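You operate a simulated robot arm through the tools that you are given. There is no shell and no other tool.

You run a simulated robot arm. Do the job below in one go: nothing can be reset, and whatever is moved stays where it is left.

## Task
Switch the jog box from pump over to screw and jog it for a few seconds.
Fine: the jog box's main switch on, and left on; one hold of JOG; screw stays switched on, the other drive switches off.

Only the result counts: the job must be done as asked and must still hold three seconds after the hand-in. Knocking over, shifting, dropping, spilling or breaking anything else fails it.

## Robot
A 7-joint arm with a fingered hand, fixed in place. Base frame: the origin is at the foot of the arm, x ahead of it, y to its left, z up. Units: m, degrees, N and s.
With the tool pointing down near the work surface it reaches from about 0.1 to 0.6 m from the base axis. Its first joint turns from -115.0 to 115.0 degrees. Payload 3.1 kg.
Tool frame: the origin (TCP) lies between the finger pads and is the grasp point; the fingertips stand 0.022 m ahead of it; z points along the fingers, y is the line along which they close. The gripper opens to 0.112 m. The gripper's body begins 0.06 m behind the TCP. The gripper is a hand of 3 fingers: y runs from the thumb to the fingers, the wrist lies at [0, 0, -0.218] in the tool frame, and closing takes about 1.5 s.
Orientation is that of the tool frame in the base frame, as a unit quaternion [x, y, z, w]. With the fingers straight down and closing along the base's y, the tool's x points along the base's -x, its y along +y and its z along -z.

## Interface
- The arm moves only by the tool send_rows. Its argument "steps" is a list of rows, each a list of 2 entries, a list of its own where there are three numbers: the shift along the tool's x, y, z in m, then the turn, a rotation vector about the tool's x, y, z in degrees. In form: [[[x, y, z], [wx, wy, wz]], ...]. A call has 1 to 20 rows; each row shifts and turns the commanded pose from where the row before left it, along the tool's axes as they then stand. "claw" is the closure, from 0 (fully open) to 1 (shut), set as the call begins (left out, the last holds). A row lasts 0.2 s, in which the tool goes at most 0.05 m and 8.6 degrees; a call with a longer step from one row to the next is refused whole, and so is a gripper value outside its range. A pose out of reach is approached as far as the arm can. The call stops where the force on the tool passes 40 N (or 10 N more than at its start, if that is more) or the arm is blocked; 0.2 s more then pass. Each finger travels about 0.108 m/s and halts on what it meets, pressing with about 31 N; the grip force reading is that of the motor and also rises with nothing between the fingers. The clock runs only during rows and for 0.2 s after the last one: add rows that do not move to give the fingers time. It gives the time, the measured TCP pose, the force on the tool (base axes), the opening and the grip force at its end, in the units of the frame above (readings bear some noise), with the torque about the TCP (base axes, N m) and any sound that the robot's microphone picked up.
- Cameras (640 x 400 px; columns grow to the right, rows downward): "scene" is fixed at [0.3948, 0.6569, 1.4878]; the picture's right is [-1.00, -0.06, 0.00], its down [-0.04, 0.66, -0.75] and it looks along [0.04, -0.75, -0.66] (base axes); focal length 309 px, centre (320, 200). "wrist" rides on the gripper at [0.066, 0.003, -0.08] in the tool frame; the picture's right is [-0.05, 1.00, 0.00], its down [-0.77, -0.04, -0.64] and it looks along [-0.64, -0.03, 0.77] (tool axes); focal length 275 px, centre (320, 200). There is no depth. A picture from a camera that has moved, and an enlarged one, comes with that camera's place and axes in the base frame and with its lens. The place of the scene camera against the robot may be out by one fixed shift of up to 0.012 m in any direction.
- grab_frame(camera): a new picture of that camera. No time passes.
- move_column(by): slides the trunk up (or, below 0, down) by that many m; the arm rides with it, the base frame stays. It gives what a move gives, with no picture.
- set_fingers(finger1, finger2, thumb_bend): sets how far each is bent, from 0 (flat) to 1 (curled in); at 0.3 the hand is open as for a grip, at 0.7 the pads meet at the TCP. One left out holds its place. A second passes; each finger stops where it meets its share of the squeeze, and holds until it gets a number again. A gripper value or a shape takes the hand back. It gives what a move gives, with no picture; readings hold the bend of each and the force on the fingers (four entries, about 0 where the hand has none), thumb and palm.
- hand_shape(shape): the hand has 3 fingers and takes this shape, open, in about a second: jaw (thumb against the fingers, like two jaws); tri (thumb and two fingers); tip (a fingertip pinch); poke (one finger out to press); point (the index stretched); flat (the hand flat); cup (the hand cupped); fist (a fist). The gripper value then closes the fingers along that shape, each until it touches; the sizes above hold for jaw. It gives what a move gives, with no picture.
- inspect(camera, box): a new picture of the part [left, top, right, bottom] of that camera's present view, enlarged. No time passes.
- finish_job(): hands the job in; it is judged then, once.

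Nothing tells you positions but the pictures and the camera data. Unless the task says otherwise, let go and move clear before handing in.

The tools are called after "Emit:" by a JSON object that holds its "fn" and its "kwargs". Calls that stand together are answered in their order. send_rows: Moves the arm, as the interface text tells. Its arguments: {"type":"object","properties":{"steps":{"type":"array"},"claw":{"type":"number"}},"required":["steps"]} The other tools are called the same way: move_column (by) slides the trunk up or down; hand_shape (shape) gives the hand a shape; set_fingers (finger1, finger2, thumb_bend) moves the fingers one by one; grab_frame (camera) takes a picture; inspect (camera, box) takes an enlarged picture of a part of a camera's view; finish_job () hands the job in.

At the start:

```text
time_s: 0.0
tcp_pos: [0.4131, 0.081, 1.1578]
orientation: [0.002, 1.0, 0.001, 0.0]
wrist_force: [-0.1, 0.4, 0.1]
moment: [0.01, 0.0, -0.01]
opening: 0.1118
grip_force: 0.1
shape: jaw
bend: [0.3, 0.3, 0.3]
finger forces: [0.0, 0.0, 0.0, 0.0, 0.1, 0.0]
trunk travel left (down, up): [-0.85, 0.14]
```

scene: 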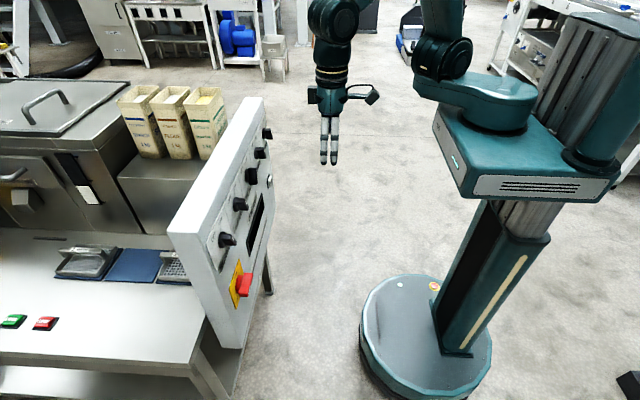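
wrist: 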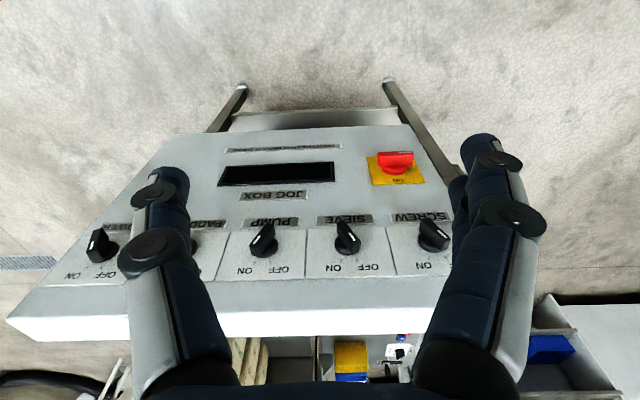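

I see a jog box panel in front of the arm with a row of rotary knobs and a red main switch on yellow; there are also green and red buttons on the table. I'll enlarge the views before planning.

Emit:
{"fn": "inspect", "kwargs": {"camera": "wrist", "box": [180, 120, 480, 300]}}

Emit:
{"fn": "inspect", "kwargs": {"camera": "wrist", "box": [20, 160, 260, 310]}}

Emit:
{"fn": "inspect", "kwargs": {"camera": "scene", "box": [160, 90, 320, 350]}}

Emit:
{"fn": "inspect", "kwargs": {"camera": "scene", "box": [0, 220, 240, 370]}}

```text
2.13 times, centred on (330, 210) of wrist
camera zoom: at [0.3475, 0.0839, 1.2377], right [0.05, 1.0, 0.0], down [0.77, -0.04, 0.64], along [0.64, -0.03, -0.77], focal length 587 px, centre (299, 179)
```

zoom: 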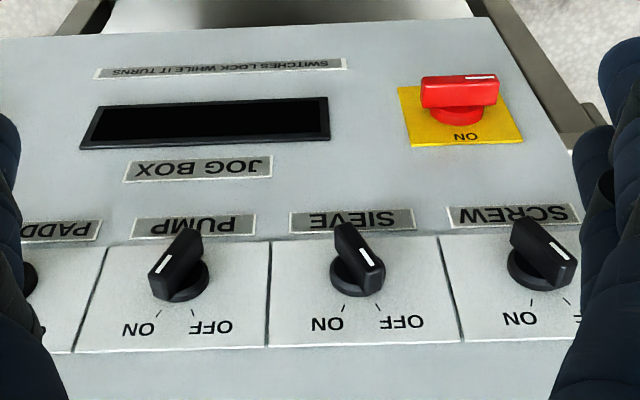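

```text
2.67 times, centred on (140, 235) of wrist
camera zoom: at [0.3475, 0.0839, 1.2377], right [0.05, 1.0, 0.0], down [0.77, -0.04, 0.64], along [0.64, -0.03, -0.77], focal length 734 px, centre (800, 107)
```

zoom: 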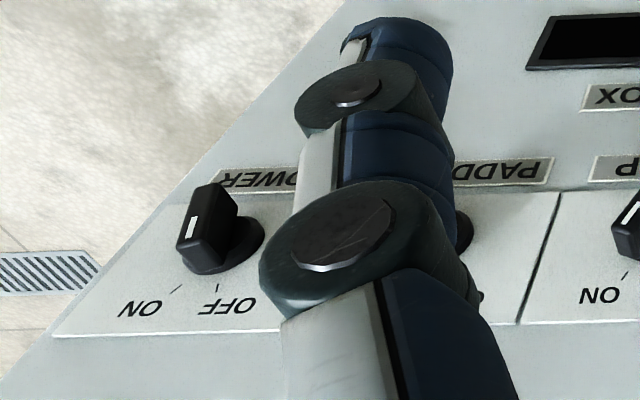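

```text
1.54 times, centred on (240, 220) of scene
camera zoom: at [0.3948, 0.6569, 1.4878], right [-1.0, -0.06, 0.0], down [-0.04, 0.66, -0.75], along [0.04, -0.75, -0.66], focal length 475 px, centre (443, 169)
```

zoom: 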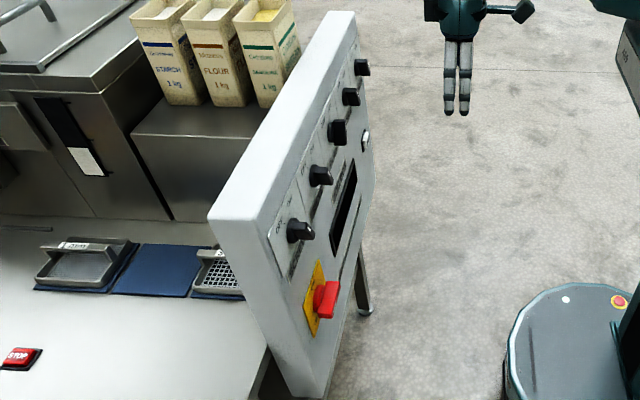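

```text
2.67 times, centred on (120, 295) of scene
camera zoom: at [0.3948, 0.6569, 1.4878], right [-1.0, -0.06, 0.0], down [-0.04, 0.66, -0.75], along [0.04, -0.75, -0.66], focal length 824 px, centre (853, -53)
```

zoom: 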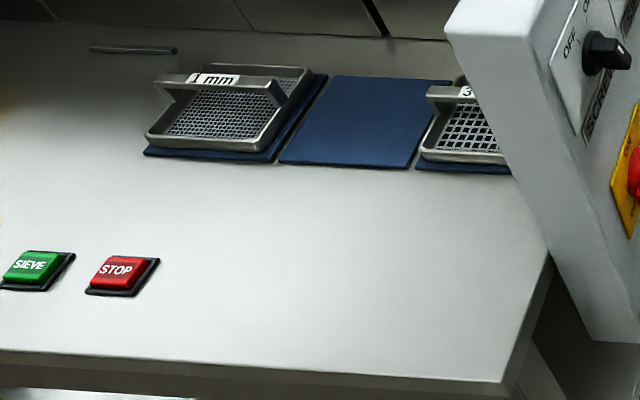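

The panel faces the arm (normal roughly -x), at about x≈0.62, with the knob row above and main switch below; I take the text to be upside down in the wrist view. I'll tilt the tool up towards the panel while backing off to see the markings squarely.

Emit:
{"fn": "send_rows", "kwargs": {"steps": [[[0.03, 0, 0], [0, -8, 0]], [[0.03, 0, 0], [0, -8, 0]], [[0.02, 0, 0], [0, -8, 0]], [[0.02, 0, 0], [0, -8, 0]], [[0, 0, 0], [0, -8, 0]]]}}

Emit:
{"fn": "move_column", "kwargs": {"by": -0.15}}

Emit:
{"fn": "grab_frame", "kwargs": {"camera": "wrist"}}

Emit:
{"fn": "grab_frame", "kwargs": {"camera": "scene"}}

```text
time_s: 1.2
tcp_pos: [0.3162, 0.0829, 1.1383]
orientation: [0.001, 0.939, -0.001, 0.343]
wrist_force: [-1.1, 0.6, 0.1]
moment: [-0.01, -0.01, -0.03]
opening: 0.1117
grip_force: 0.0
shape: jaw
bend: [0.3, 0.3, 0.3]
finger forces: [0.0, 0.0, 0.0, 0.1, 0.1, 0.0]
trunk travel left (down, up): [-0.85, 0.14]
```

```text
time_s: 3.0
tcp_pos: [0.3156, 0.0817, 0.9889]
orientation: [0.001, 0.94, -0.001, 0.341]
wrist_force: [0.2, -0.1, 0.5]
moment: [-0.01, 0.04, -0.02]
opening: 0.1119
grip_force: 0.0
shape: jaw
bend: [0.3, 0.3, 0.3]
finger forces: [0.0, 0.1, 0.0, 0.1, 0.0, 0.0]
trunk travel left (down, up): [-0.7, 0.29]
```

```text
taken
camera wrist: at [0.2142, 0.085, 1.0079], right [0.04, 1.0, 0.03], down [0.18, -0.04, 0.98], along [0.98, -0.03, -0.18], focal length 275 px, centre (320, 200)
```

wrist: 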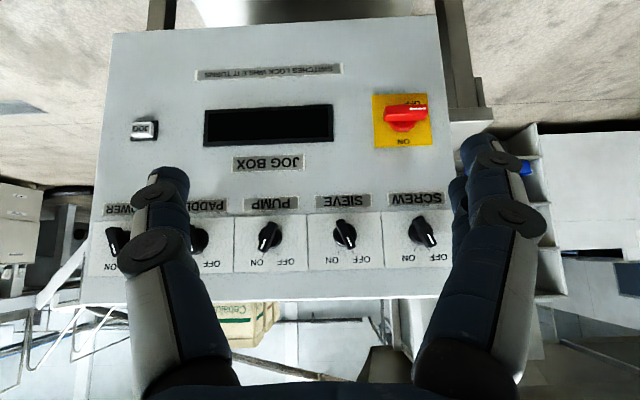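

```text
taken
```

scene: 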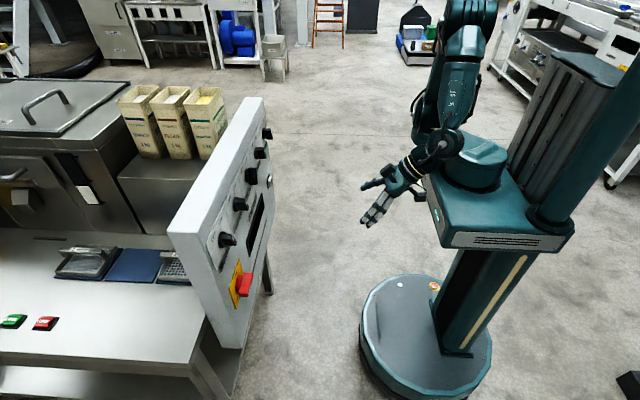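

Emit:
{"fn": "inspect", "kwargs": {"camera": "wrist", "box": [90, 50, 290, 175]}}

Emit:
{"fn": "inspect", "kwargs": {"camera": "wrist", "box": [350, 70, 470, 170]}}

Emit:
{"fn": "inspect", "kwargs": {"camera": "wrist", "box": [230, 180, 460, 300]}}

Emit:
{"fn": "inspect", "kwargs": {"camera": "wrist", "box": [80, 180, 300, 300]}}

Emit:
{"fn": "inspect", "kwargs": {"camera": "scene", "box": [160, 90, 290, 350]}}

```text
3.20 times, centred on (190, 112) of wrist
camera zoom: at [0.2142, 0.085, 1.0079], right [0.04, 1.0, 0.03], down [0.18, -0.04, 0.98], along [0.98, -0.03, -0.18], focal length 881 px, centre (736, 480)
```

zoom: 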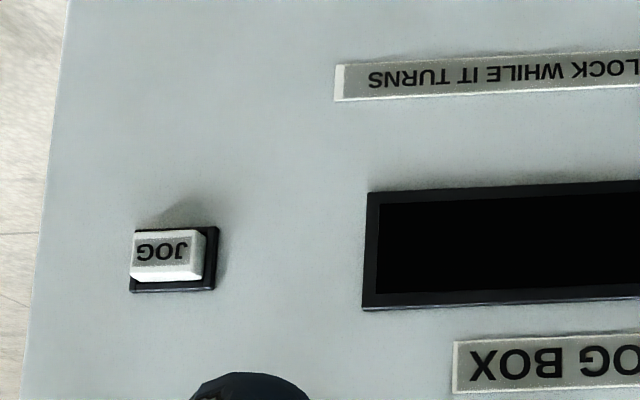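

```text
4.00 times, centred on (410, 120) of wrist
camera zoom: at [0.2142, 0.085, 1.0079], right [0.04, 1.0, 0.03], down [0.18, -0.04, 0.98], along [0.98, -0.03, -0.18], focal length 1101 px, centre (-40, 520)
```

zoom: 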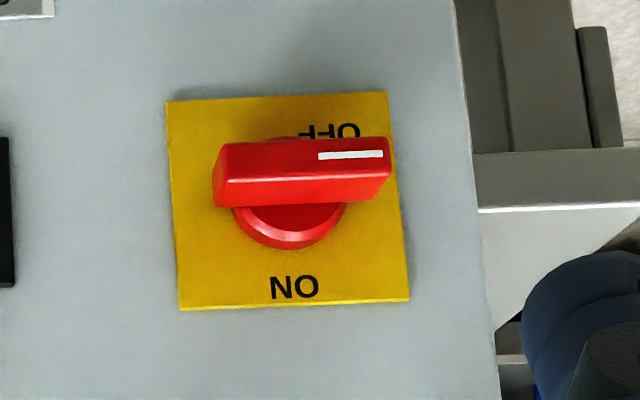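

```text
2.78 times, centred on (345, 240) of wrist
camera zoom: at [0.2142, 0.085, 1.0079], right [0.04, 1.0, 0.03], down [0.18, -0.04, 0.98], along [0.98, -0.03, -0.18], focal length 766 px, centre (250, 89)
```

zoom: 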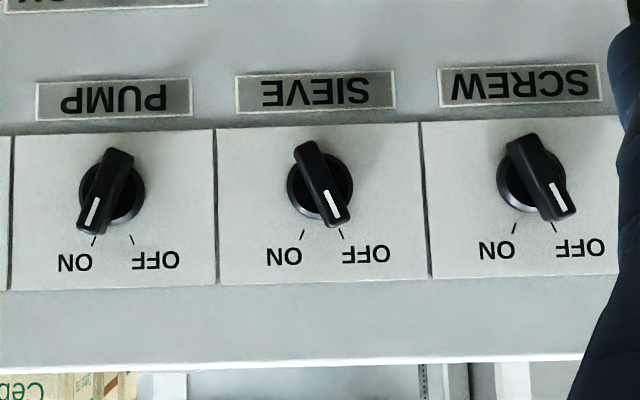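

```text
2.91 times, centred on (190, 240) of wrist
camera zoom: at [0.2142, 0.085, 1.0079], right [0.04, 1.0, 0.03], down [0.18, -0.04, 0.98], along [0.98, -0.03, -0.18], focal length 801 px, centre (698, 84)
```

zoom: 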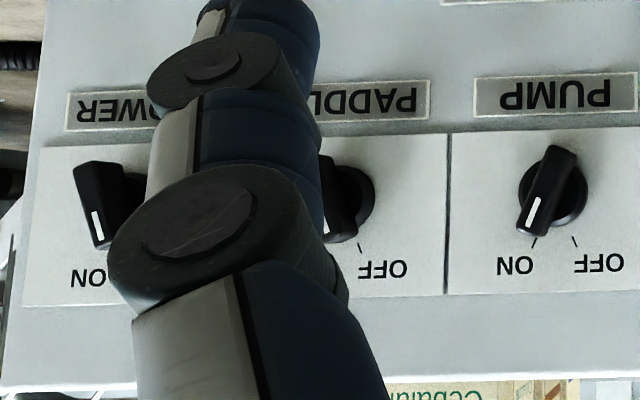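

```text
1.54 times, centred on (225, 220) of scene
camera zoom: at [0.3948, 0.6569, 1.4878], right [-1.0, -0.06, 0.0], down [-0.04, 0.66, -0.75], along [0.04, -0.75, -0.66], focal length 475 px, centre (466, 169)
```

zoom: 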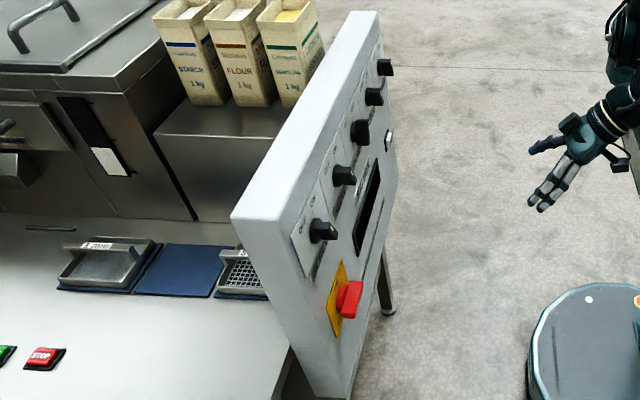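

The main switch stands horizontal (mark to +y, towards OFF), display dark; PUMP points ON, SIEVE and SCREW point OFF; JOG is the white button at the lower right (-y). I'll put the hand in the poke shape and check what it looks like and what the hidden knobs show.

Emit:
{"fn": "hand_shape", "kwargs": {"shape": "poke"}}

Emit:
{"fn": "grab_frame", "kwargs": {"camera": "wrist"}}

Emit:
{"fn": "inspect", "kwargs": {"camera": "scene", "box": [320, 130, 480, 250]}}

```text
time_s: 3.9
tcp_pos: [0.3164, 0.0827, 0.9886]
orientation: [0.002, 0.94, -0.001, 0.342]
wrist_force: [0.4, -0.7, 0.1]
moment: [0.0, 0.0, 0.0]
opening: 0.0002
grip_force: 0.1
shape: poke
bend: [1.0, 1.0, 0.46]
finger forces: [0.0, 0.0, 0.1, 0.0, 0.0, 0.0]
trunk travel left (down, up): [-0.7, 0.29]
```

```text
taken
camera wrist: at [0.2143, 0.085, 1.0079], right [0.04, 1.0, 0.03], down [0.18, -0.04, 0.98], along [0.98, -0.03, -0.18], focal length 275 px, centre (320, 200)
```

wrist: 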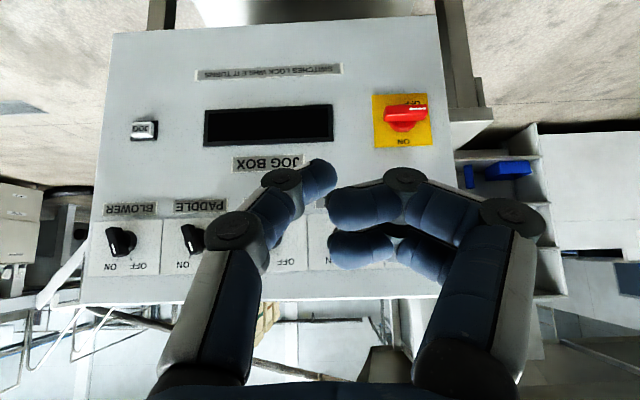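

```text
3.33 times, centred on (400, 190) of scene
camera zoom: at [0.3948, 0.6569, 1.4878], right [-1.0, -0.06, 0.0], down [-0.04, 0.66, -0.75], along [0.04, -0.75, -0.66], focal length 1030 px, centre (53, 233)
```

zoom: 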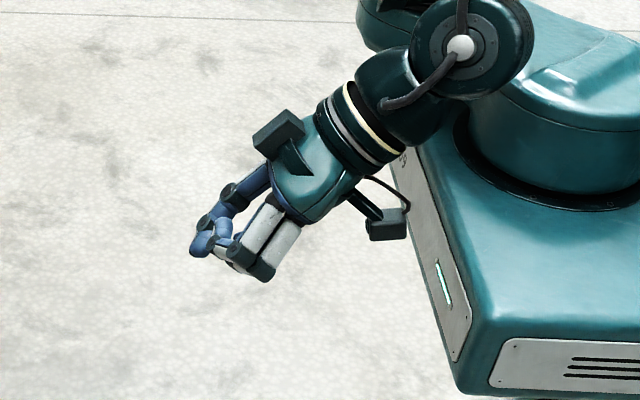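

Emit:
{"fn": "inspect", "kwargs": {"camera": "wrist", "box": [90, 190, 230, 290]}}

Emit:
{"fn": "inspect", "kwargs": {"camera": "wrist", "box": [150, 140, 550, 400]}}

```text
4.00 times, centred on (160, 240) of wrist
camera zoom: at [0.2143, 0.085, 1.0079], right [0.04, 1.0, 0.03], down [0.18, -0.04, 0.98], along [0.98, -0.03, -0.18], focal length 1101 px, centre (960, 40)
```

zoom: 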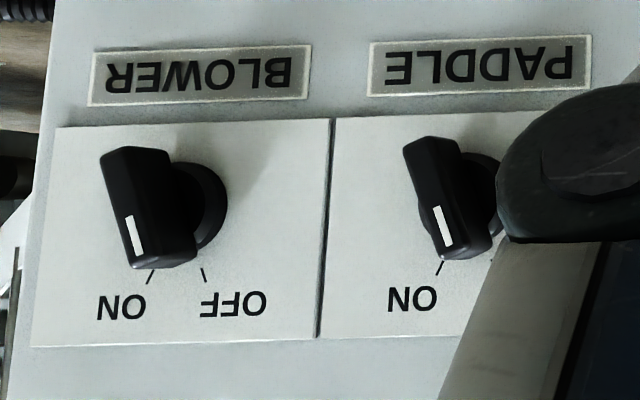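

```text
1.54 times, centred on (350, 270) of wrist
camera zoom: at [0.2143, 0.085, 1.0079], right [0.04, 1.0, 0.03], down [0.18, -0.04, 0.98], along [0.98, -0.03, -0.18], focal length 424 px, centre (274, 92)
```

zoom: 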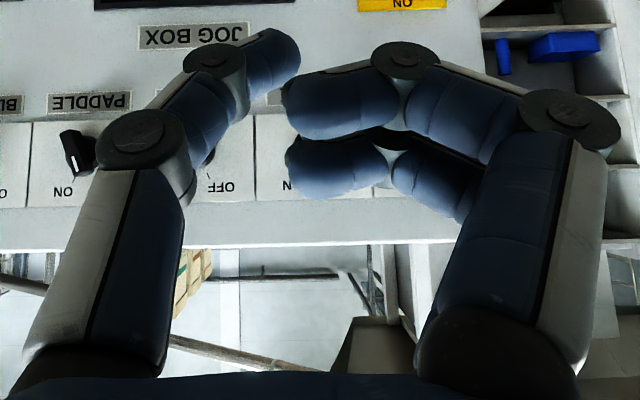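

Only PUMP points ON; all other drives are OFF and the panel is vertical at x≈0.64, with the PUMP axis at about (y -0.007, z 0.985), SCREW at (0.223, 0.985), main switch at (0.21, 0.80). I'll return to jaw, level the tool to point at the panel, and line up in front of PUMP.

Emit:
{"fn": "hand_shape", "kwargs": {"shape": "jaw"}}

Emit:
{"fn": "send_rows", "kwargs": {"steps": [[[0, 0, 0], [0, -8.3333, 0]], [[0, 0, 0], [0, -8.3333, 0]], [[0, 0, 0], [0, -8.3333, 0]], [[0, 0, 0], [0, -8.3333, 0]], [[0, 0, 0], [0, -8.3333, 0]], [[0, 0, 0], [0, -8.3333, 0]], [[0, -0.03, 0.02], [0, 0, 0]], [[0, -0.03, 0.03], [0, 0, 0]], [[0, -0.03, 0.03], [0, 0, 0]], [[0, 0, 0.03], [0, 0, 0]], [[0, 0, 0.02], [0, 0, 0]], [[0, 0, 0], [0, 0, 0]], [[0, 0, 0], [0, 0, 0]]], "claw": 0.4}}

Emit:
{"fn": "grab_frame", "kwargs": {"camera": "wrist"}}

Emit:
{"fn": "grab_frame", "kwargs": {"camera": "scene"}}

```text
time_s: 4.8
tcp_pos: [0.3165, 0.0822, 0.9887]
orientation: [0.001, 0.94, -0.001, 0.342]
wrist_force: [0.0, -0.3, 0.1]
moment: [0.03, 0.03, -0.01]
opening: 0.1117
grip_force: 0.0
shape: jaw
bend: [0.3, 0.3, 0.3]
finger forces: [0.1, 0.0, 0.0, 0.0, 0.1, 0.0]
trunk travel left (down, up): [-0.7, 0.29]
```

```text
time_s: 6.1
tcp_pos: [0.3411, 0.1155, 1.0406]
orientation: [0.051, 0.725, 0.056, 0.684]
wrist_force: [0.2, -0.2, 0.4]
moment: [0.01, 0.01, 0.01]
opening: 0.0677
grip_force: 0.0
shape: jaw
bend: [0.71, 0.71, 0.71]
finger forces: [0.0, 0.0, 0.0, 0.0, 0.0, 0.1]
out of reach, approached as far as the arm can: row 1, 2, 3
trunk travel left (down, up): [-0.7, 0.29]
stopped in row 6: the arm was blocked; the commanded pose is now the measured one
```

```text
taken
camera wrist: at [0.2568, 0.1252, 0.9805], right [0.0, 0.98, 0.2], down [-0.59, -0.16, 0.79], along [0.81, -0.11, 0.58], focal length 275 px, centre (320, 200)
```

wrist: 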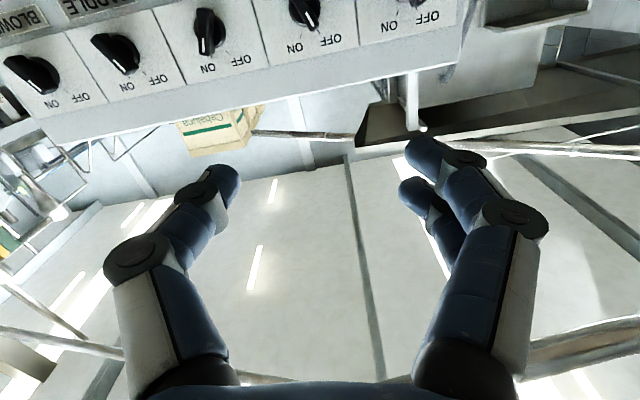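

```text
taken
```

scene: 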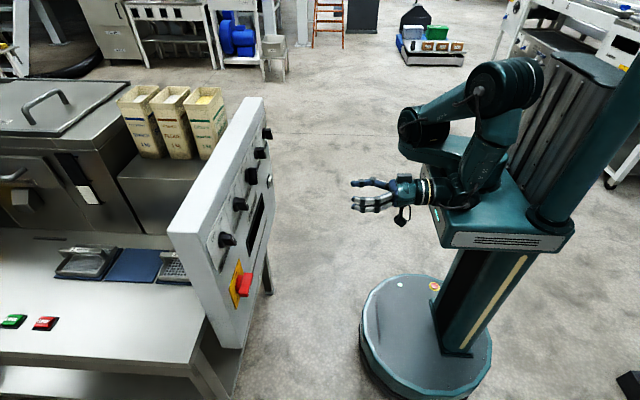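

The arm was blocked because I levelled the tool too close to its own body; the pose is now tilted a little. I'll move forward away from the body and straighten the orientation there.

Emit:
{"fn": "send_rows", "kwargs": {"steps": [[[0, 0, 0.03], [0, 0, 0]], [[0, 0, 0.03], [0, 0, 0]], [[0, 0, 0.03], [0, 0, 0]], [[0, 0, 0.03], [0.2, -1.6, -4.3]], [[0, 0, 0], [0.2, -1.6, -4.3]], [[0, 0, 0], [0, 0, 0]]]}}

Emit:
{"fn": "grab_frame", "kwargs": {"camera": "scene"}}

```text
time_s: 7.5
tcp_pos: [0.4597, 0.1158, 1.0304]
orientation: [-0.003, 0.709, 0.0, 0.705]
wrist_force: [0.8, 0.1, 0.3]
moment: [0.01, 0.01, -0.01]
opening: 0.0674
grip_force: 0.0
shape: jaw
bend: [0.71, 0.71, 0.71]
finger forces: [0.0, 0.1, 0.1, 0.1, 0.0, 0.1]
trunk travel left (down, up): [-0.7, 0.29]
```

```text
taken
```

scene: 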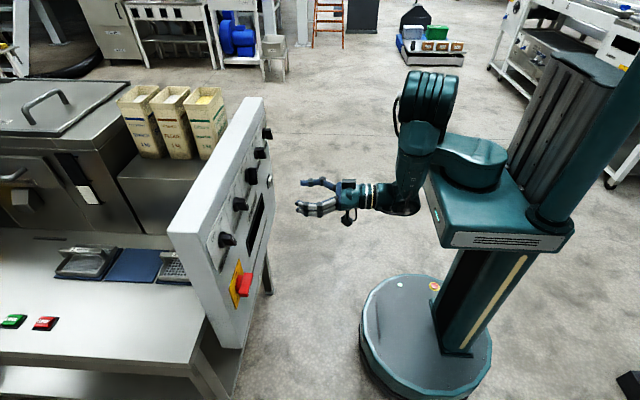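

Emit:
{"fn": "send_rows", "kwargs": {"steps": [[[0.015, -0.04, 0.01], [0, 0, 0]], [[0.015, -0.04, 0.02], [0, 0, 0]], [[0.015, -0.0425, 0.02], [0, 0, 0]], [[0, 0, 0], [0, 0, 7]], [[0, 0, 0], [0, 0, 7]], [[0, 0, 0], [0, 0, 6]], [[0, 0, 0], [0, 0, 0]]], "claw": 0.6}}

Emit:
{"fn": "grab_frame", "kwargs": {"camera": "wrist"}}

Emit:
{"fn": "inspect", "kwargs": {"camera": "scene", "box": [200, 110, 400, 240]}}

```text
time_s: 9.1
tcp_pos: [0.5109, -0.0066, 0.9844]
orientation: [0.122, 0.699, 0.122, 0.694]
wrist_force: [-0.1, -0.9, -0.3]
moment: [0.01, -0.01, 0.02]
opening: 0.045
grip_force: 0.0
shape: jaw
bend: [0.73, 0.73, 0.7]
finger forces: [0.1, 0.0, 0.0, 0.1, 0.0, 0.1]
trunk travel left (down, up): [-0.7, 0.29]
```

```text
taken
camera wrist: at [0.4301, 0.0181, 0.924], right [0.0, 0.92, 0.38], down [-0.63, -0.3, 0.72], along [0.78, -0.24, 0.58], focal length 275 px, centre (320, 200)
```

wrist: 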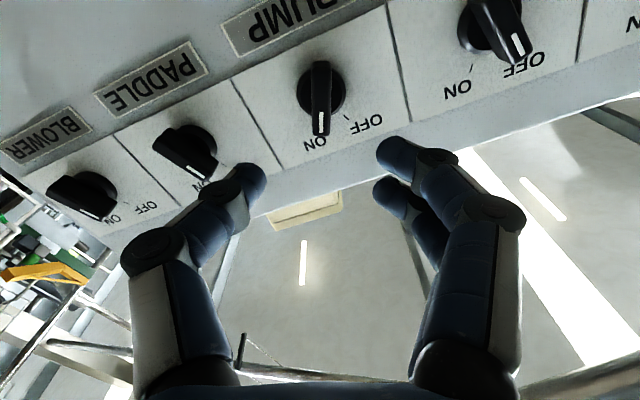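

```text
3.08 times, centred on (300, 175) of scene
camera zoom: at [0.3948, 0.6569, 1.4878], right [-1.0, -0.06, 0.0], down [-0.04, 0.66, -0.75], along [0.04, -0.75, -0.66], focal length 950 px, centre (382, 277)
```

zoom: 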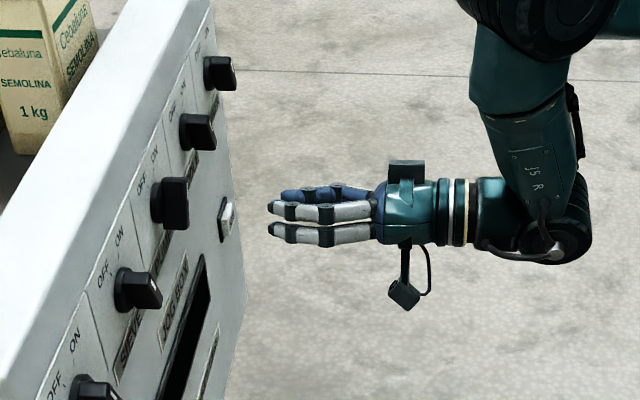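

The PUMP handle is centred and aligned with the jaws in the wrist view. I'll advance until the fingertips straddle the handle and close on it.

Emit:
{"fn": "send_rows", "kwargs": {"steps": [[[0, 0, 0.025], [0, 0, 0]], [[0, 0, 0.025], [0, 0, 0]], [[0, 0, 0.02], [0, 0, 0]], [[0, 0, 0.015], [0, 0, 0]], [[0, 0, 0.009], [0, 0, 0]], [[0, 0, 0], [0, 0, 0]]]}}

Emit:
{"fn": "grab_frame", "kwargs": {"camera": "wrist"}}

Emit:
{"fn": "inspect", "kwargs": {"camera": "scene", "box": [200, 110, 360, 240]}}

```text
time_s: 10.5
tcp_pos: [0.602, -0.0069, 0.9845]
orientation: [0.121, 0.699, 0.123, 0.694]
wrist_force: [0.4, 0.3, 0.1]
moment: [-0.03, 0.0, 0.0]
opening: 0.0452
grip_force: 0.1
shape: jaw
bend: [0.73, 0.73, 0.7]
finger forces: [0.1, 0.1, 0.0, 0.0, 0.1, 0.0]
trunk travel left (down, up): [-0.7, 0.29]
```

```text
taken
camera wrist: at [0.5229, 0.0175, 0.9239], right [0.0, 0.92, 0.38], down [-0.63, -0.3, 0.72], along [0.78, -0.24, 0.58], focal length 275 px, centre (320, 200)
```

wrist: 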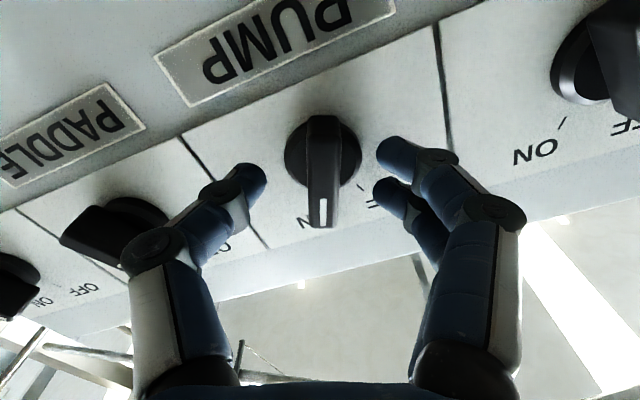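

```text
3.08 times, centred on (280, 175) of scene
camera zoom: at [0.3948, 0.6569, 1.4878], right [-1.0, -0.06, 0.0], down [-0.04, 0.66, -0.75], along [0.04, -0.75, -0.66], focal length 950 px, centre (443, 277)
```

zoom: 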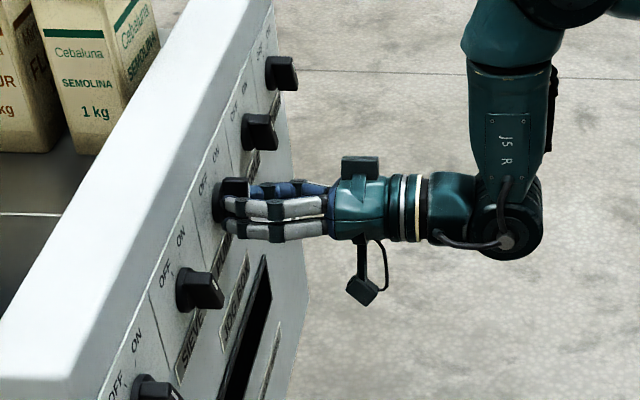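

Emit:
{"fn": "send_rows", "kwargs": {"steps": [[[0, 0, 0], [0, 0, 0]], [[0, 0, 0], [0, 0, 0]], [[0, 0, 0], [0, 0, 0]], [[0, 0, 0], [0, 0, 0]], [[0, 0, 0], [0, 0, 0]], [[0, 0, 0], [0, 0, 0]]], "claw": 1.0}}

Emit:
{"fn": "grab_frame", "kwargs": {"camera": "wrist"}}

```text
time_s: 11.9
tcp_pos: [0.6043, -0.0062, 0.9845]
orientation: [0.121, 0.699, 0.122, 0.694]
wrist_force: [3.0, 0.5, 1.3]
moment: [0.0, -0.06, 0.03]
opening: 0.0077
grip_force: 31.2
shape: jaw
bend: [0.72, 0.72, 0.7]
finger forces: [14.0, 14.3, 0.0, 0.0, 27.1, 0.0]
trunk travel left (down, up): [-0.7, 0.29]
```

```text
taken
camera wrist: at [0.523, 0.0176, 0.9238], right [0.0, 0.92, 0.38], down [-0.63, -0.3, 0.72], along [0.78, -0.24, 0.58], focal length 275 px, centre (320, 200)
```

wrist: 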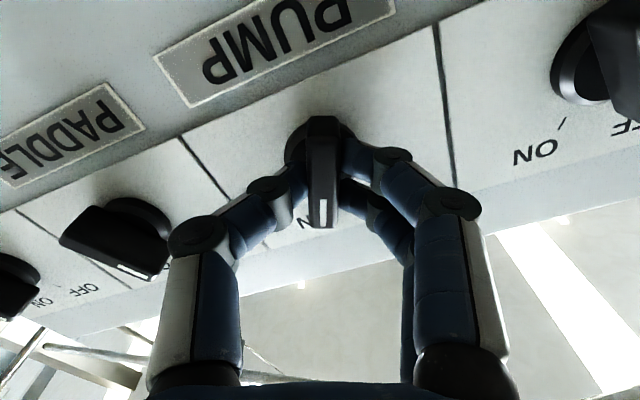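

The handle is gripped evenly. Now I twist it from ON to OFF (about -40° around the tool axis).

Emit:
{"fn": "send_rows", "kwargs": {"steps": [[[0, 0, 0], [0, 0, -5]], [[0, 0, 0], [0, 0, -5]], [[0, 0, 0], [0, 0, -5]], [[0, 0, 0], [0, 0, -5]], [[0, 0, 0], [0, 0, -5]], [[0, 0, 0], [0, 0, -5]], [[0, 0, 0], [0, 0, -5]], [[0, 0, 0], [0, 0, -5]], [[0, 0, 0], [0, 0, 0]]]}}

Emit:
{"fn": "grab_frame", "kwargs": {"camera": "wrist"}}

```text
time_s: 13.9
tcp_pos: [0.6038, -0.0063, 0.9849]
orientation: [-0.126, 0.698, -0.123, 0.694]
wrist_force: [-3.3, -1.1, 4.1]
moment: [-0.01, -0.04, -0.01]
opening: 0.0078
grip_force: 30.8
shape: jaw
bend: [0.72, 0.72, 0.7]
finger forces: [13.8, 14.3, 0.0, 0.0, 30.2, 0.1]
trunk travel left (down, up): [-0.7, 0.29]
```

```text
taken
camera wrist: at [0.5236, -0.0278, 0.9224], right [0.0, 0.95, -0.3], down [-0.63, 0.23, 0.74], along [0.77, 0.2, 0.6], focal length 275 px, centre (320, 200)
```

wrist: 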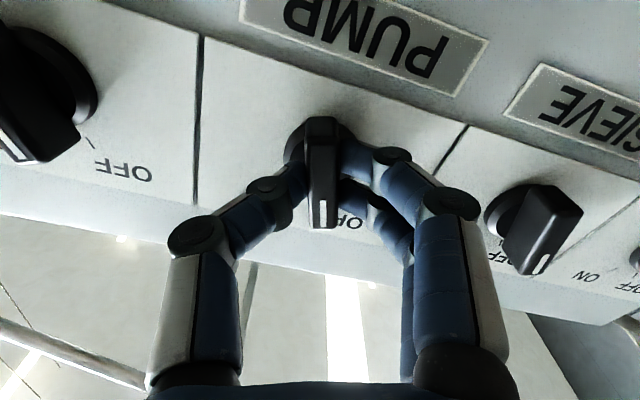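

The handle turned with the hand. I'll open, back off, and check where it rests.

Emit:
{"fn": "send_rows", "kwargs": {"steps": [[[0, 0, 0], [0, 0, 0]], [[0, 0, 0], [0, 0, 0]], [[0, 0, 0], [0, 0, 0]], [[0, 0, -0.02], [0, 0, 0]], [[0, 0, -0.03], [0, 0, 0]], [[0, 0, -0.04], [0, 0, 0]], [[0, 0, 0], [0, 0, 0]]], "claw": 0.6}}

Emit:
{"fn": "grab_frame", "kwargs": {"camera": "wrist"}}

Emit:
{"fn": "inspect", "kwargs": {"camera": "scene", "box": [190, 110, 310, 310]}}

```text
time_s: 15.5
tcp_pos: [0.5143, -0.0072, 0.986]
orientation: [-0.126, 0.699, -0.123, 0.694]
wrist_force: [0.1, -0.7, -0.4]
moment: [-0.01, -0.01, -0.03]
opening: 0.0444
grip_force: 0.0
shape: jaw
bend: [0.73, 0.73, 0.7]
finger forces: [0.0, 0.1, 0.0, 0.0, 0.0, 0.0]
trunk travel left (down, up): [-0.7, 0.29]
```

```text
taken
camera wrist: at [0.434, -0.0284, 0.9238], right [-0.01, 0.95, -0.3], down [-0.63, 0.23, 0.74], along [0.78, 0.19, 0.6], focal length 275 px, centre (320, 200)
```

wrist: 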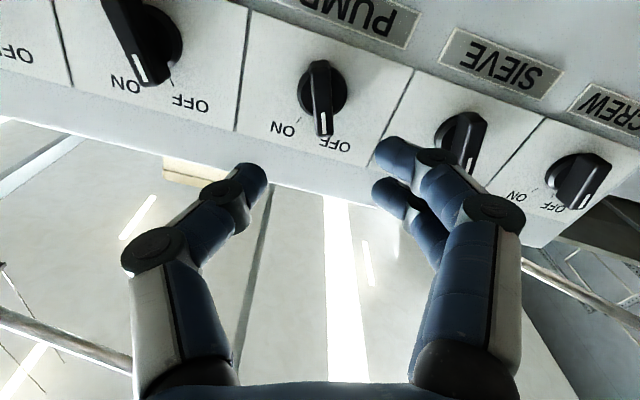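

```text
2.00 times, centred on (250, 210) of scene
camera zoom: at [0.3948, 0.6569, 1.4878], right [-1.0, -0.06, 0.0], down [-0.04, 0.66, -0.75], along [0.04, -0.75, -0.66], focal length 618 px, centre (460, 180)
```

zoom: 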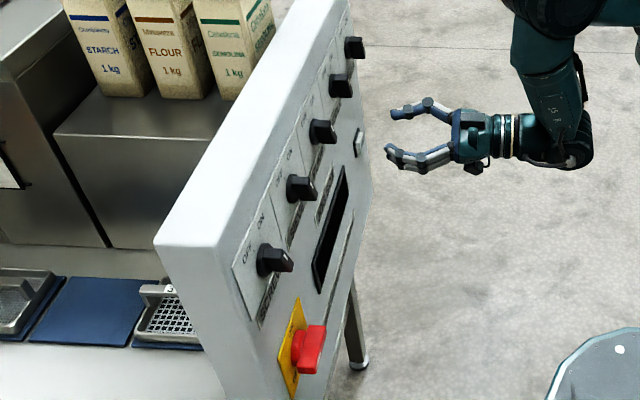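

PUMP now rests at OFF. Next I move across to SCREW, which is at OFF, with the same hand roll.

Emit:
{"fn": "send_rows", "kwargs": {"steps": [[[-0.01297, 0.0361, 0], [0, 0, 0]], [[-0.01297, 0.0361, 0], [0, 0, 0]], [[-0.01297, 0.0361, 0], [0, 0, 0]], [[-0.01297, 0.0361, 0], [0, 0, 0]], [[-0.01297, 0.0361, 0], [0, 0, 0]], [[-0.01297, 0.0361, 0], [0, 0, 0]], [[0, 0, 0], [0, 0, 0]], [[0, 0, 0], [0, 0, 0]]]}}

Emit:
{"fn": "grab_frame", "kwargs": {"camera": "wrist"}}

```text
time_s: 17.3
tcp_pos: [0.5146, 0.2228, 0.9843]
orientation: [-0.126, 0.698, -0.124, 0.694]
wrist_force: [-0.6, 0.4, -0.6]
moment: [0.01, -0.02, -0.02]
opening: 0.0443
grip_force: 0.1
shape: jaw
bend: [0.73, 0.73, 0.7]
finger forces: [0.1, 0.1, 0.1, 0.0, 0.0, 0.1]
trunk travel left (down, up): [-0.7, 0.29]
```

```text
taken
camera wrist: at [0.4347, 0.2013, 0.9218], right [-0.01, 0.95, -0.3], down [-0.63, 0.23, 0.74], along [0.78, 0.19, 0.6], focal length 275 px, centre (320, 200)
```

wrist: 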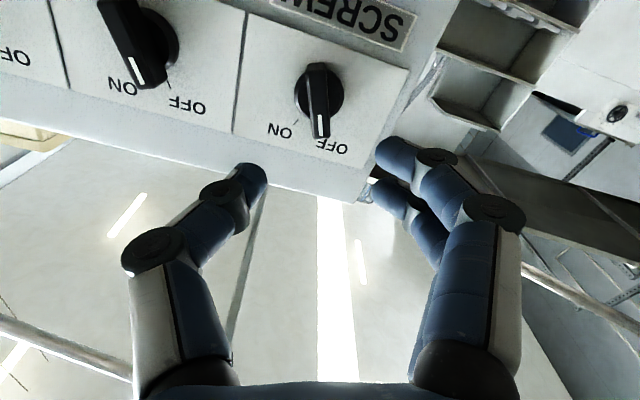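

SCREW is lined up (about 1 mm off, which I correct). Advance and grip.

Emit:
{"fn": "send_rows", "kwargs": {"steps": [[[0, -0.0015, 0.025], [0, 0, 0]], [[0, 0, 0.025], [0, 0, 0]], [[0, 0, 0.02], [0, 0, 0]], [[0, 0, 0.0195], [0, 0, 0]], [[0, 0, 0], [0, 0, 0]]]}}

Emit:
{"fn": "send_rows", "kwargs": {"steps": [[[0, 0, 0], [0, 0, 0]], [[0, 0, 0], [0, 0, 0]], [[0, 0, 0], [0, 0, 0]], [[0, 0, 0], [0, 0, 0]], [[0, 0, 0], [0, 0, 0]], [[0, 0, 0], [0, 0, 0]]], "claw": 1.0}}

Emit:
{"fn": "grab_frame", "kwargs": {"camera": "wrist"}}

```text
time_s: 18.5
tcp_pos: [0.6025, 0.2237, 0.9845]
orientation: [-0.126, 0.698, -0.123, 0.694]
wrist_force: [-0.4, -0.2, 0.2]
moment: [0.02, 0.02, -0.03]
opening: 0.0443
grip_force: 0.0
shape: jaw
bend: [0.73, 0.73, 0.7]
finger forces: [0.1, 0.1, 0.1, 0.0, 0.1, 0.0]
trunk travel left (down, up): [-0.7, 0.29]
```

```text
time_s: 19.9
tcp_pos: [0.6033, 0.2231, 0.9829]
orientation: [-0.126, 0.699, -0.123, 0.693]
wrist_force: [3.2, 0.9, 1.3]
moment: [0.0, 0.02, 0.04]
opening: 0.0079
grip_force: 30.9
shape: jaw
bend: [0.71, 0.71, 0.7]
finger forces: [13.8, 13.6, 0.1, 0.0, 27.7, 0.1]
trunk travel left (down, up): [-0.7, 0.29]
```

```text
taken
camera wrist: at [0.5224, 0.2016, 0.9216], right [-0.01, 0.95, -0.3], down [-0.63, 0.23, 0.74], along [0.78, 0.19, 0.6], focal length 275 px, centre (320, 200)
```

wrist: 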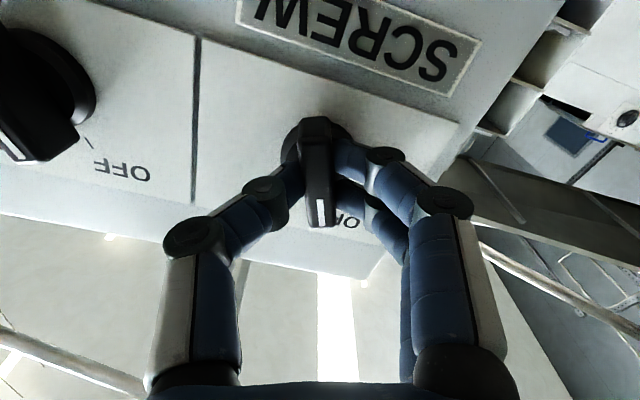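

The SCREW handle is gripped. Twist it +40° to ON, then open and back off to check.

Emit:
{"fn": "send_rows", "kwargs": {"steps": [[[0, 0, 0], [0, 0, 5]], [[0, 0, 0], [0, 0, 5]], [[0, 0, 0], [0, 0, 5]], [[0, 0, 0], [0, 0, 5]], [[0, 0, 0], [0, 0, 5]], [[0, 0, 0], [0, 0, 5]], [[0, 0, 0], [0, 0, 5]], [[0, 0, 0], [0, 0, 5]], [[0, 0, 0], [0, 0, 0]]]}}

Emit:
{"fn": "send_rows", "kwargs": {"steps": [[[0, 0, 0], [0, 0, 0]], [[0, 0, 0], [0, 0, 0]], [[0, 0, 0], [0, 0, 0]], [[0, 0, -0.02], [0, 0, 0]], [[0, 0, -0.03], [0, 0, 0]], [[0, 0, -0.04], [0, 0, 0]], [[0, 0, 0], [0, 0, 0]]], "claw": 0.6}}

Emit:
{"fn": "grab_frame", "kwargs": {"camera": "wrist"}}

```text
time_s: 21.9
tcp_pos: [0.602, 0.2228, 0.9836]
orientation: [0.121, 0.699, 0.121, 0.694]
wrist_force: [1.7, 5.2, 3.3]
moment: [0.05, -0.05, 0.13]
opening: 0.0074
grip_force: 30.7
shape: jaw
bend: [0.71, 0.71, 0.7]
finger forces: [16.9, 16.0, 0.0, 0.0, 26.7, 0.0]
trunk travel left (down, up): [-0.7, 0.29]
```

```text
time_s: 23.5
tcp_pos: [0.5135, 0.2223, 0.9846]
orientation: [0.12, 0.7, 0.123, 0.694]
wrist_force: [0.3, -0.3, 0.6]
moment: [0.03, 0.01, 0.0]
opening: 0.0442
grip_force: 0.1
shape: jaw
bend: [0.73, 0.73, 0.7]
finger forces: [0.0, 0.0, 0.0, 0.0, 0.1, 0.0]
trunk travel left (down, up): [-0.7, 0.29]
```

```text
taken
camera wrist: at [0.4333, 0.2465, 0.9234], right [0.0, 0.92, 0.38], down [-0.63, -0.3, 0.72], along [0.78, -0.24, 0.58], focal length 275 px, centre (320, 200)
```

wrist: 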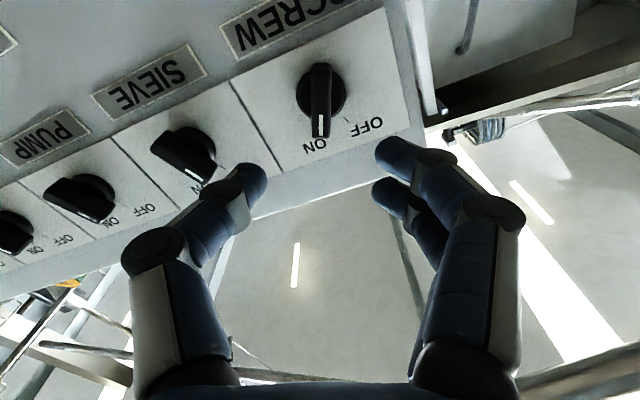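

SCREW is now ON. Next is the main switch: I lower the trunk to its height (z≈0.80) and roll the hand so the jaws close vertically on its horizontal handle.

Emit:
{"fn": "move_column", "kwargs": {"by": -0.183}}

Emit:
{"fn": "send_rows", "kwargs": {"steps": [[[-0.0043, -0.01175, 0], [0, 0, 0]], [[0, 0, 0], [0, 0, -7.857]], [[0, 0, 0], [0, 0, -7.857]], [[0, 0, 0], [0, 0, -7.857]], [[0, 0, 0], [0, 0, -7.857]], [[0, 0, 0], [0, 0, -7.857]], [[0, 0, 0], [0, 0, -7.857]], [[0, 0, 0], [0, 0, -7.857]], [[0, 0, 0], [0, 0, -7.857]], [[0, 0, 0], [0, 0, -7.857]], [[0, 0, 0], [0, 0, -7.857]], [[0, 0, 0], [0, 0, -7.857]], [[0, 0, 0], [0, 0, -7.857]], [[0, 0, 0], [0, 0, -7.857]], [[0, 0, 0], [0, 0, -7.857]], [[0, 0, 0], [0, 0, 0]]], "claw": 0.5}}

Emit:
{"fn": "grab_frame", "kwargs": {"camera": "wrist"}}

Emit:
{"fn": "grab_frame", "kwargs": {"camera": "scene"}}

```text
time_s: 25.5
tcp_pos: [0.513, 0.2225, 0.8003]
orientation: [0.119, 0.699, 0.123, 0.694]
wrist_force: [0.0, -0.3, -0.1]
moment: [-0.02, 0.0, -0.01]
opening: 0.0442
grip_force: 0.1
shape: jaw
bend: [0.73, 0.73, 0.7]
finger forces: [0.1, 0.1, 0.0, 0.0, 0.1, 0.0]
trunk travel left (down, up): [-0.517, 0.473]
```

```text
time_s: 28.9
tcp_pos: [0.5128, 0.209, 0.8005]
orientation: [0.504, -0.499, 0.499, -0.498]
wrist_force: [0.8, -0.4, -0.2]
moment: [-0.04, 0.01, -0.01]
opening: 0.0553
grip_force: 0.1
shape: jaw
bend: [0.73, 0.73, 0.7]
finger forces: [0.0, 0.1, 0.1, 0.0, 0.0, 0.0]
trunk travel left (down, up): [-0.517, 0.473]
```

```text
taken
camera wrist: at [0.4339, 0.1425, 0.7991], right [-0.01, 0.04, -1.0], down [-0.64, 0.77, 0.04], along [0.77, 0.64, 0.02], focal length 275 px, centre (320, 200)
```

wrist: 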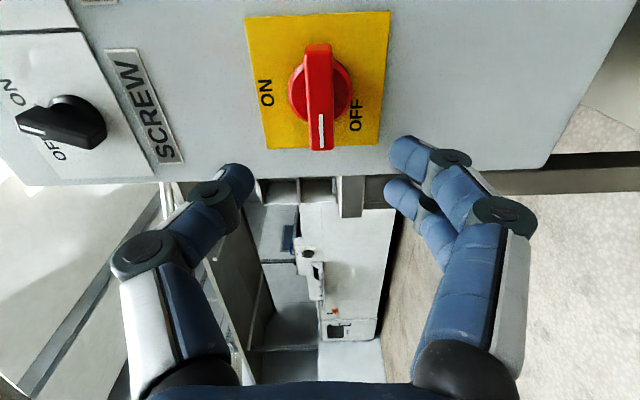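

```text
taken
```

scene: 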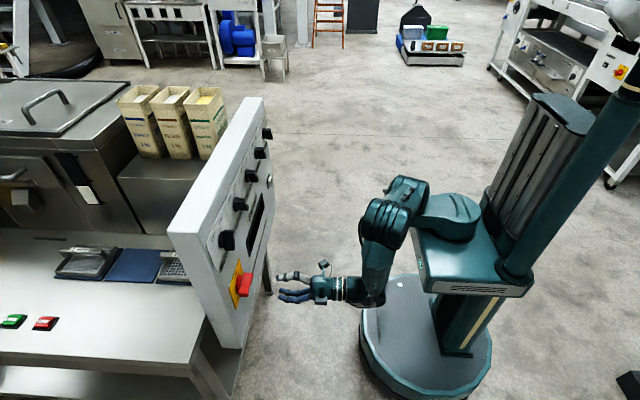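

The jaws are aligned with the main switch handle (mark to +y = OFF, ON is up). Advance and grip.

Emit:
{"fn": "send_rows", "kwargs": {"steps": [[[0, 0, 0.025], [0, 0, 0]], [[0, 0, 0.025], [0, 0, 0]], [[0, 0, 0.02], [0, 0, 0]], [[0, 0, 0.015], [0, 0, 0]], [[0, 0, 0], [0, 0, 0]]]}}

Emit:
{"fn": "grab_frame", "kwargs": {"camera": "wrist"}}

Emit:
{"fn": "send_rows", "kwargs": {"steps": [[[0, 0, 0], [0, 0, 0]], [[0, 0, 0], [0, 0, 0]], [[0, 0, 0], [0, 0, 0]], [[0, 0, 0], [0, 0, 0]], [[0, 0, 0], [0, 0, 0]], [[0, 0, 0], [0, 0, 0]]], "claw": 1.0}}

Emit:
{"fn": "grab_frame", "kwargs": {"camera": "wrist"}}

```text
time_s: 30.1
tcp_pos: [0.5982, 0.2114, 0.8011]
orientation: [0.504, -0.499, 0.5, -0.498]
wrist_force: [0.1, -0.4, -0.4]
moment: [0.01, 0.01, 0.02]
opening: 0.0554
grip_force: 0.1
shape: jaw
bend: [0.73, 0.73, 0.7]
finger forces: [0.0, 0.0, 0.0, 0.0, 0.1, 0.0]
trunk travel left (down, up): [-0.517, 0.473]
```

```text
taken
camera wrist: at [0.5187, 0.1431, 0.7996], right [-0.01, 0.04, -1.0], down [-0.64, 0.77, 0.04], along [0.77, 0.64, 0.02], focal length 275 px, centre (320, 200)
```

wrist: 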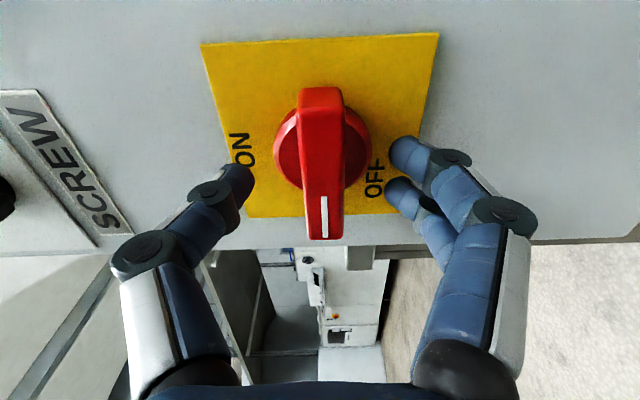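

```text
time_s: 31.5
tcp_pos: [0.5988, 0.2104, 0.8011]
orientation: [0.504, -0.5, 0.498, -0.498]
wrist_force: [2.7, -0.9, 0.8]
moment: [0.03, 0.02, -0.01]
opening: 0.0118
grip_force: 30.9
shape: jaw
bend: [0.72, 0.72, 0.7]
finger forces: [13.9, 13.7, 0.0, 0.0, 27.9, 0.1]
trunk travel left (down, up): [-0.517, 0.473]
```

```text
taken
camera wrist: at [0.5188, 0.143, 0.7994], right [-0.01, 0.04, -1.0], down [-0.64, 0.77, 0.04], along [0.77, 0.64, 0.02], focal length 275 px, centre (320, 200)
```

wrist: 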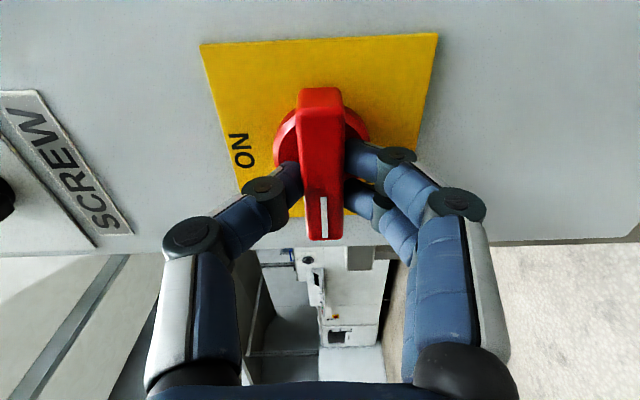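

Gripped. Now turn +90° so that the mark goes from +y (OFF) up to ON.

Emit:
{"fn": "send_rows", "kwargs": {"steps": [[[0, 0, 0], [0, 0, 5]], [[0, 0, 0], [0, 0, 5]], [[0, 0, 0], [0, 0, 5]], [[0, 0, 0], [0, 0, 5]], [[0, 0, 0], [0, 0, 5]], [[0, 0, 0], [0, 0, 5]], [[0, 0, 0], [0, 0, 5]], [[0, 0, 0], [0, 0, 5]], [[0, 0, 0], [0, 0, 5]], [[0, 0, 0], [0, 0, 5]], [[0, 0, 0], [0, 0, 5]], [[0, 0, 0], [0, 0, 5]], [[0, 0, 0], [0, 0, 5]], [[0, 0, 0], [0, 0, 5]], [[0, 0, 0], [0, 0, 5]], [[0, 0, 0], [0, 0, 5]], [[0, 0, 0], [0, 0, 5]], [[0, 0, 0], [0, 0, 5]], [[0, 0, 0], [0, 0, 0]]]}}

Emit:
{"fn": "grab_frame", "kwargs": {"camera": "wrist"}}

```text
time_s: 35.5
tcp_pos: [0.5979, 0.2089, 0.8001]
orientation: [-0.002, 0.71, 0.0, 0.704]
wrist_force: [-2.1, -6.9, 0.8]
moment: [0.03, -0.04, -0.12]
opening: 0.0115
grip_force: 31.2
shape: jaw
bend: [0.72, 0.72, 0.7]
finger forces: [13.3, 14.3, 0.0, 0.1, 34.4, 0.0]
trunk travel left (down, up): [-0.517, 0.473]
```

```text
taken
camera wrist: at [0.5183, 0.2111, 0.7355], right [0.0, 1.0, 0.04], down [-0.63, -0.04, 0.78], along [0.78, -0.03, 0.63], focal length 275 px, centre (320, 200)
```

wrist: 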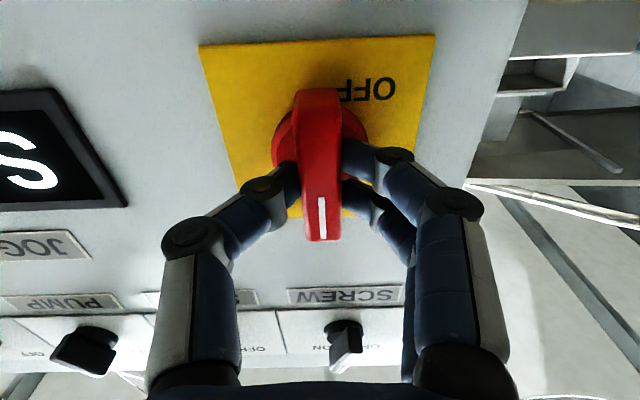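

The display has lit up. I'll let go, back off and read it.

Emit:
{"fn": "send_rows", "kwargs": {"steps": [[[0, 0, 0], [0, 0, 0]], [[0, 0, 0], [0, 0, 0]], [[0, 0, 0], [0, 0, 0]], [[0, 0, -0.02], [0, 0, 0]], [[0, 0, -0.03], [0, 0, 0]], [[0, 0, -0.04], [0, 0, 0]], [[0, 0, -0.03], [0, 0, 0]], [[0, 0, 0], [0, 0, 0]]], "claw": 0.5}}

Emit:
{"fn": "grab_frame", "kwargs": {"camera": "wrist"}}

```text
time_s: 37.3
tcp_pos: [0.4793, 0.2102, 0.8014]
orientation: [-0.003, 0.71, -0.001, 0.704]
wrist_force: [0.5, -0.1, -0.8]
moment: [-0.01, -0.04, -0.01]
opening: 0.0553
grip_force: 0.1
shape: jaw
bend: [0.73, 0.73, 0.7]
finger forces: [0.1, 0.0, 0.0, 0.0, 0.0, 0.0]
trunk travel left (down, up): [-0.517, 0.473]
```

```text
taken
camera wrist: at [0.3985, 0.2118, 0.7359], right [0.0, 1.0, 0.04], down [-0.63, -0.03, 0.78], along [0.78, -0.02, 0.63], focal length 275 px, centre (320, 200)
```

wrist: 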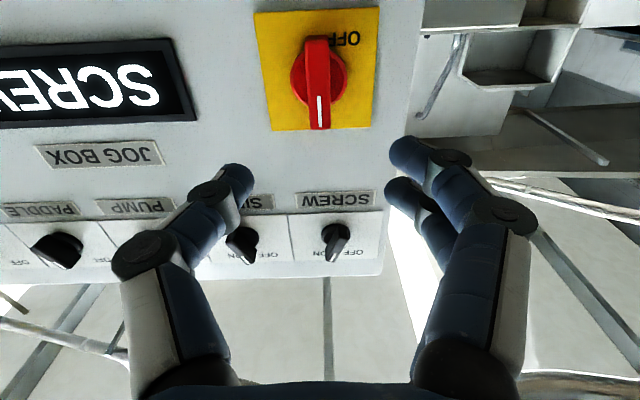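

The main switch is ON and the display reads SCREW. Now I move over to JOG at about (y -0.22, z 0.80) and take the poke shape.

Emit:
{"fn": "send_rows", "kwargs": {"steps": [[[0, -0.043, 0], [0, 0, 0]], [[0, -0.043, 0], [0, 0, 0]], [[0, -0.043, 0], [0, 0, 0]], [[0, -0.043, 0], [0, 0, 0]], [[0, -0.043, 0], [0, 0, 0]], [[0, -0.043, 0], [0, 0, 0]], [[0, -0.043, 0], [0, 0, 0]], [[0, -0.043, 0], [0, 0, 0]], [[0, -0.043, 0], [0, 0, 0]], [[0, -0.043, 0], [0, 0, 0]], [[0, 0, 0], [0, 0, 0]]]}}

Emit:
{"fn": "hand_shape", "kwargs": {"shape": "poke"}}

Emit:
{"fn": "grab_frame", "kwargs": {"camera": "wrist"}}

Emit:
{"fn": "grab_frame", "kwargs": {"camera": "scene"}}

```text
time_s: 39.7
tcp_pos: [0.466, -0.0949, 0.8069]
orientation: [-0.003, 0.709, 0.0, 0.705]
wrist_force: [-0.5, -0.8, 0.4]
moment: [0.02, 0.03, 0.0]
opening: 0.0555
grip_force: 0.0
shape: jaw
bend: [0.73, 0.73, 0.7]
finger forces: [0.0, 0.1, 0.1, 0.1, 0.0, 0.0]
out of reach, approached as far as the arm can: row 8, 9, 10
trunk travel left (down, up): [-0.517, 0.473]
```

```text
time_s: 40.6
tcp_pos: [0.4671, -0.0937, 0.806]
orientation: [-0.003, 0.71, -0.001, 0.704]
wrist_force: [0.1, 0.7, -0.2]
moment: [-0.02, -0.02, -0.01]
opening: 0.0
grip_force: 0.1
shape: poke
bend: [1.0, 1.0, 0.46]
finger forces: [0.1, 0.0, 0.1, 0.1, 0.0, 0.0]
trunk travel left (down, up): [-0.517, 0.473]
```

```text
taken
camera wrist: at [0.3863, -0.0932, 0.7405], right [0.0, 1.0, 0.04], down [-0.63, -0.03, 0.78], along [0.78, -0.03, 0.63], focal length 275 px, centre (320, 200)
```

wrist: 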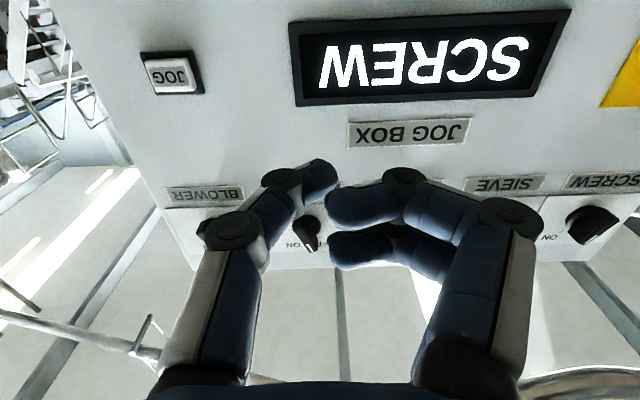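

```text
taken
```

scene: 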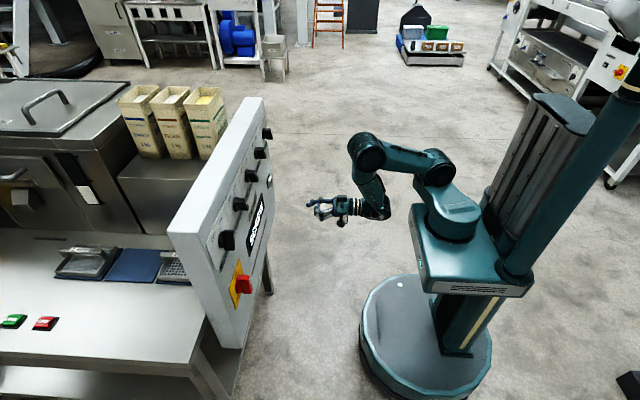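

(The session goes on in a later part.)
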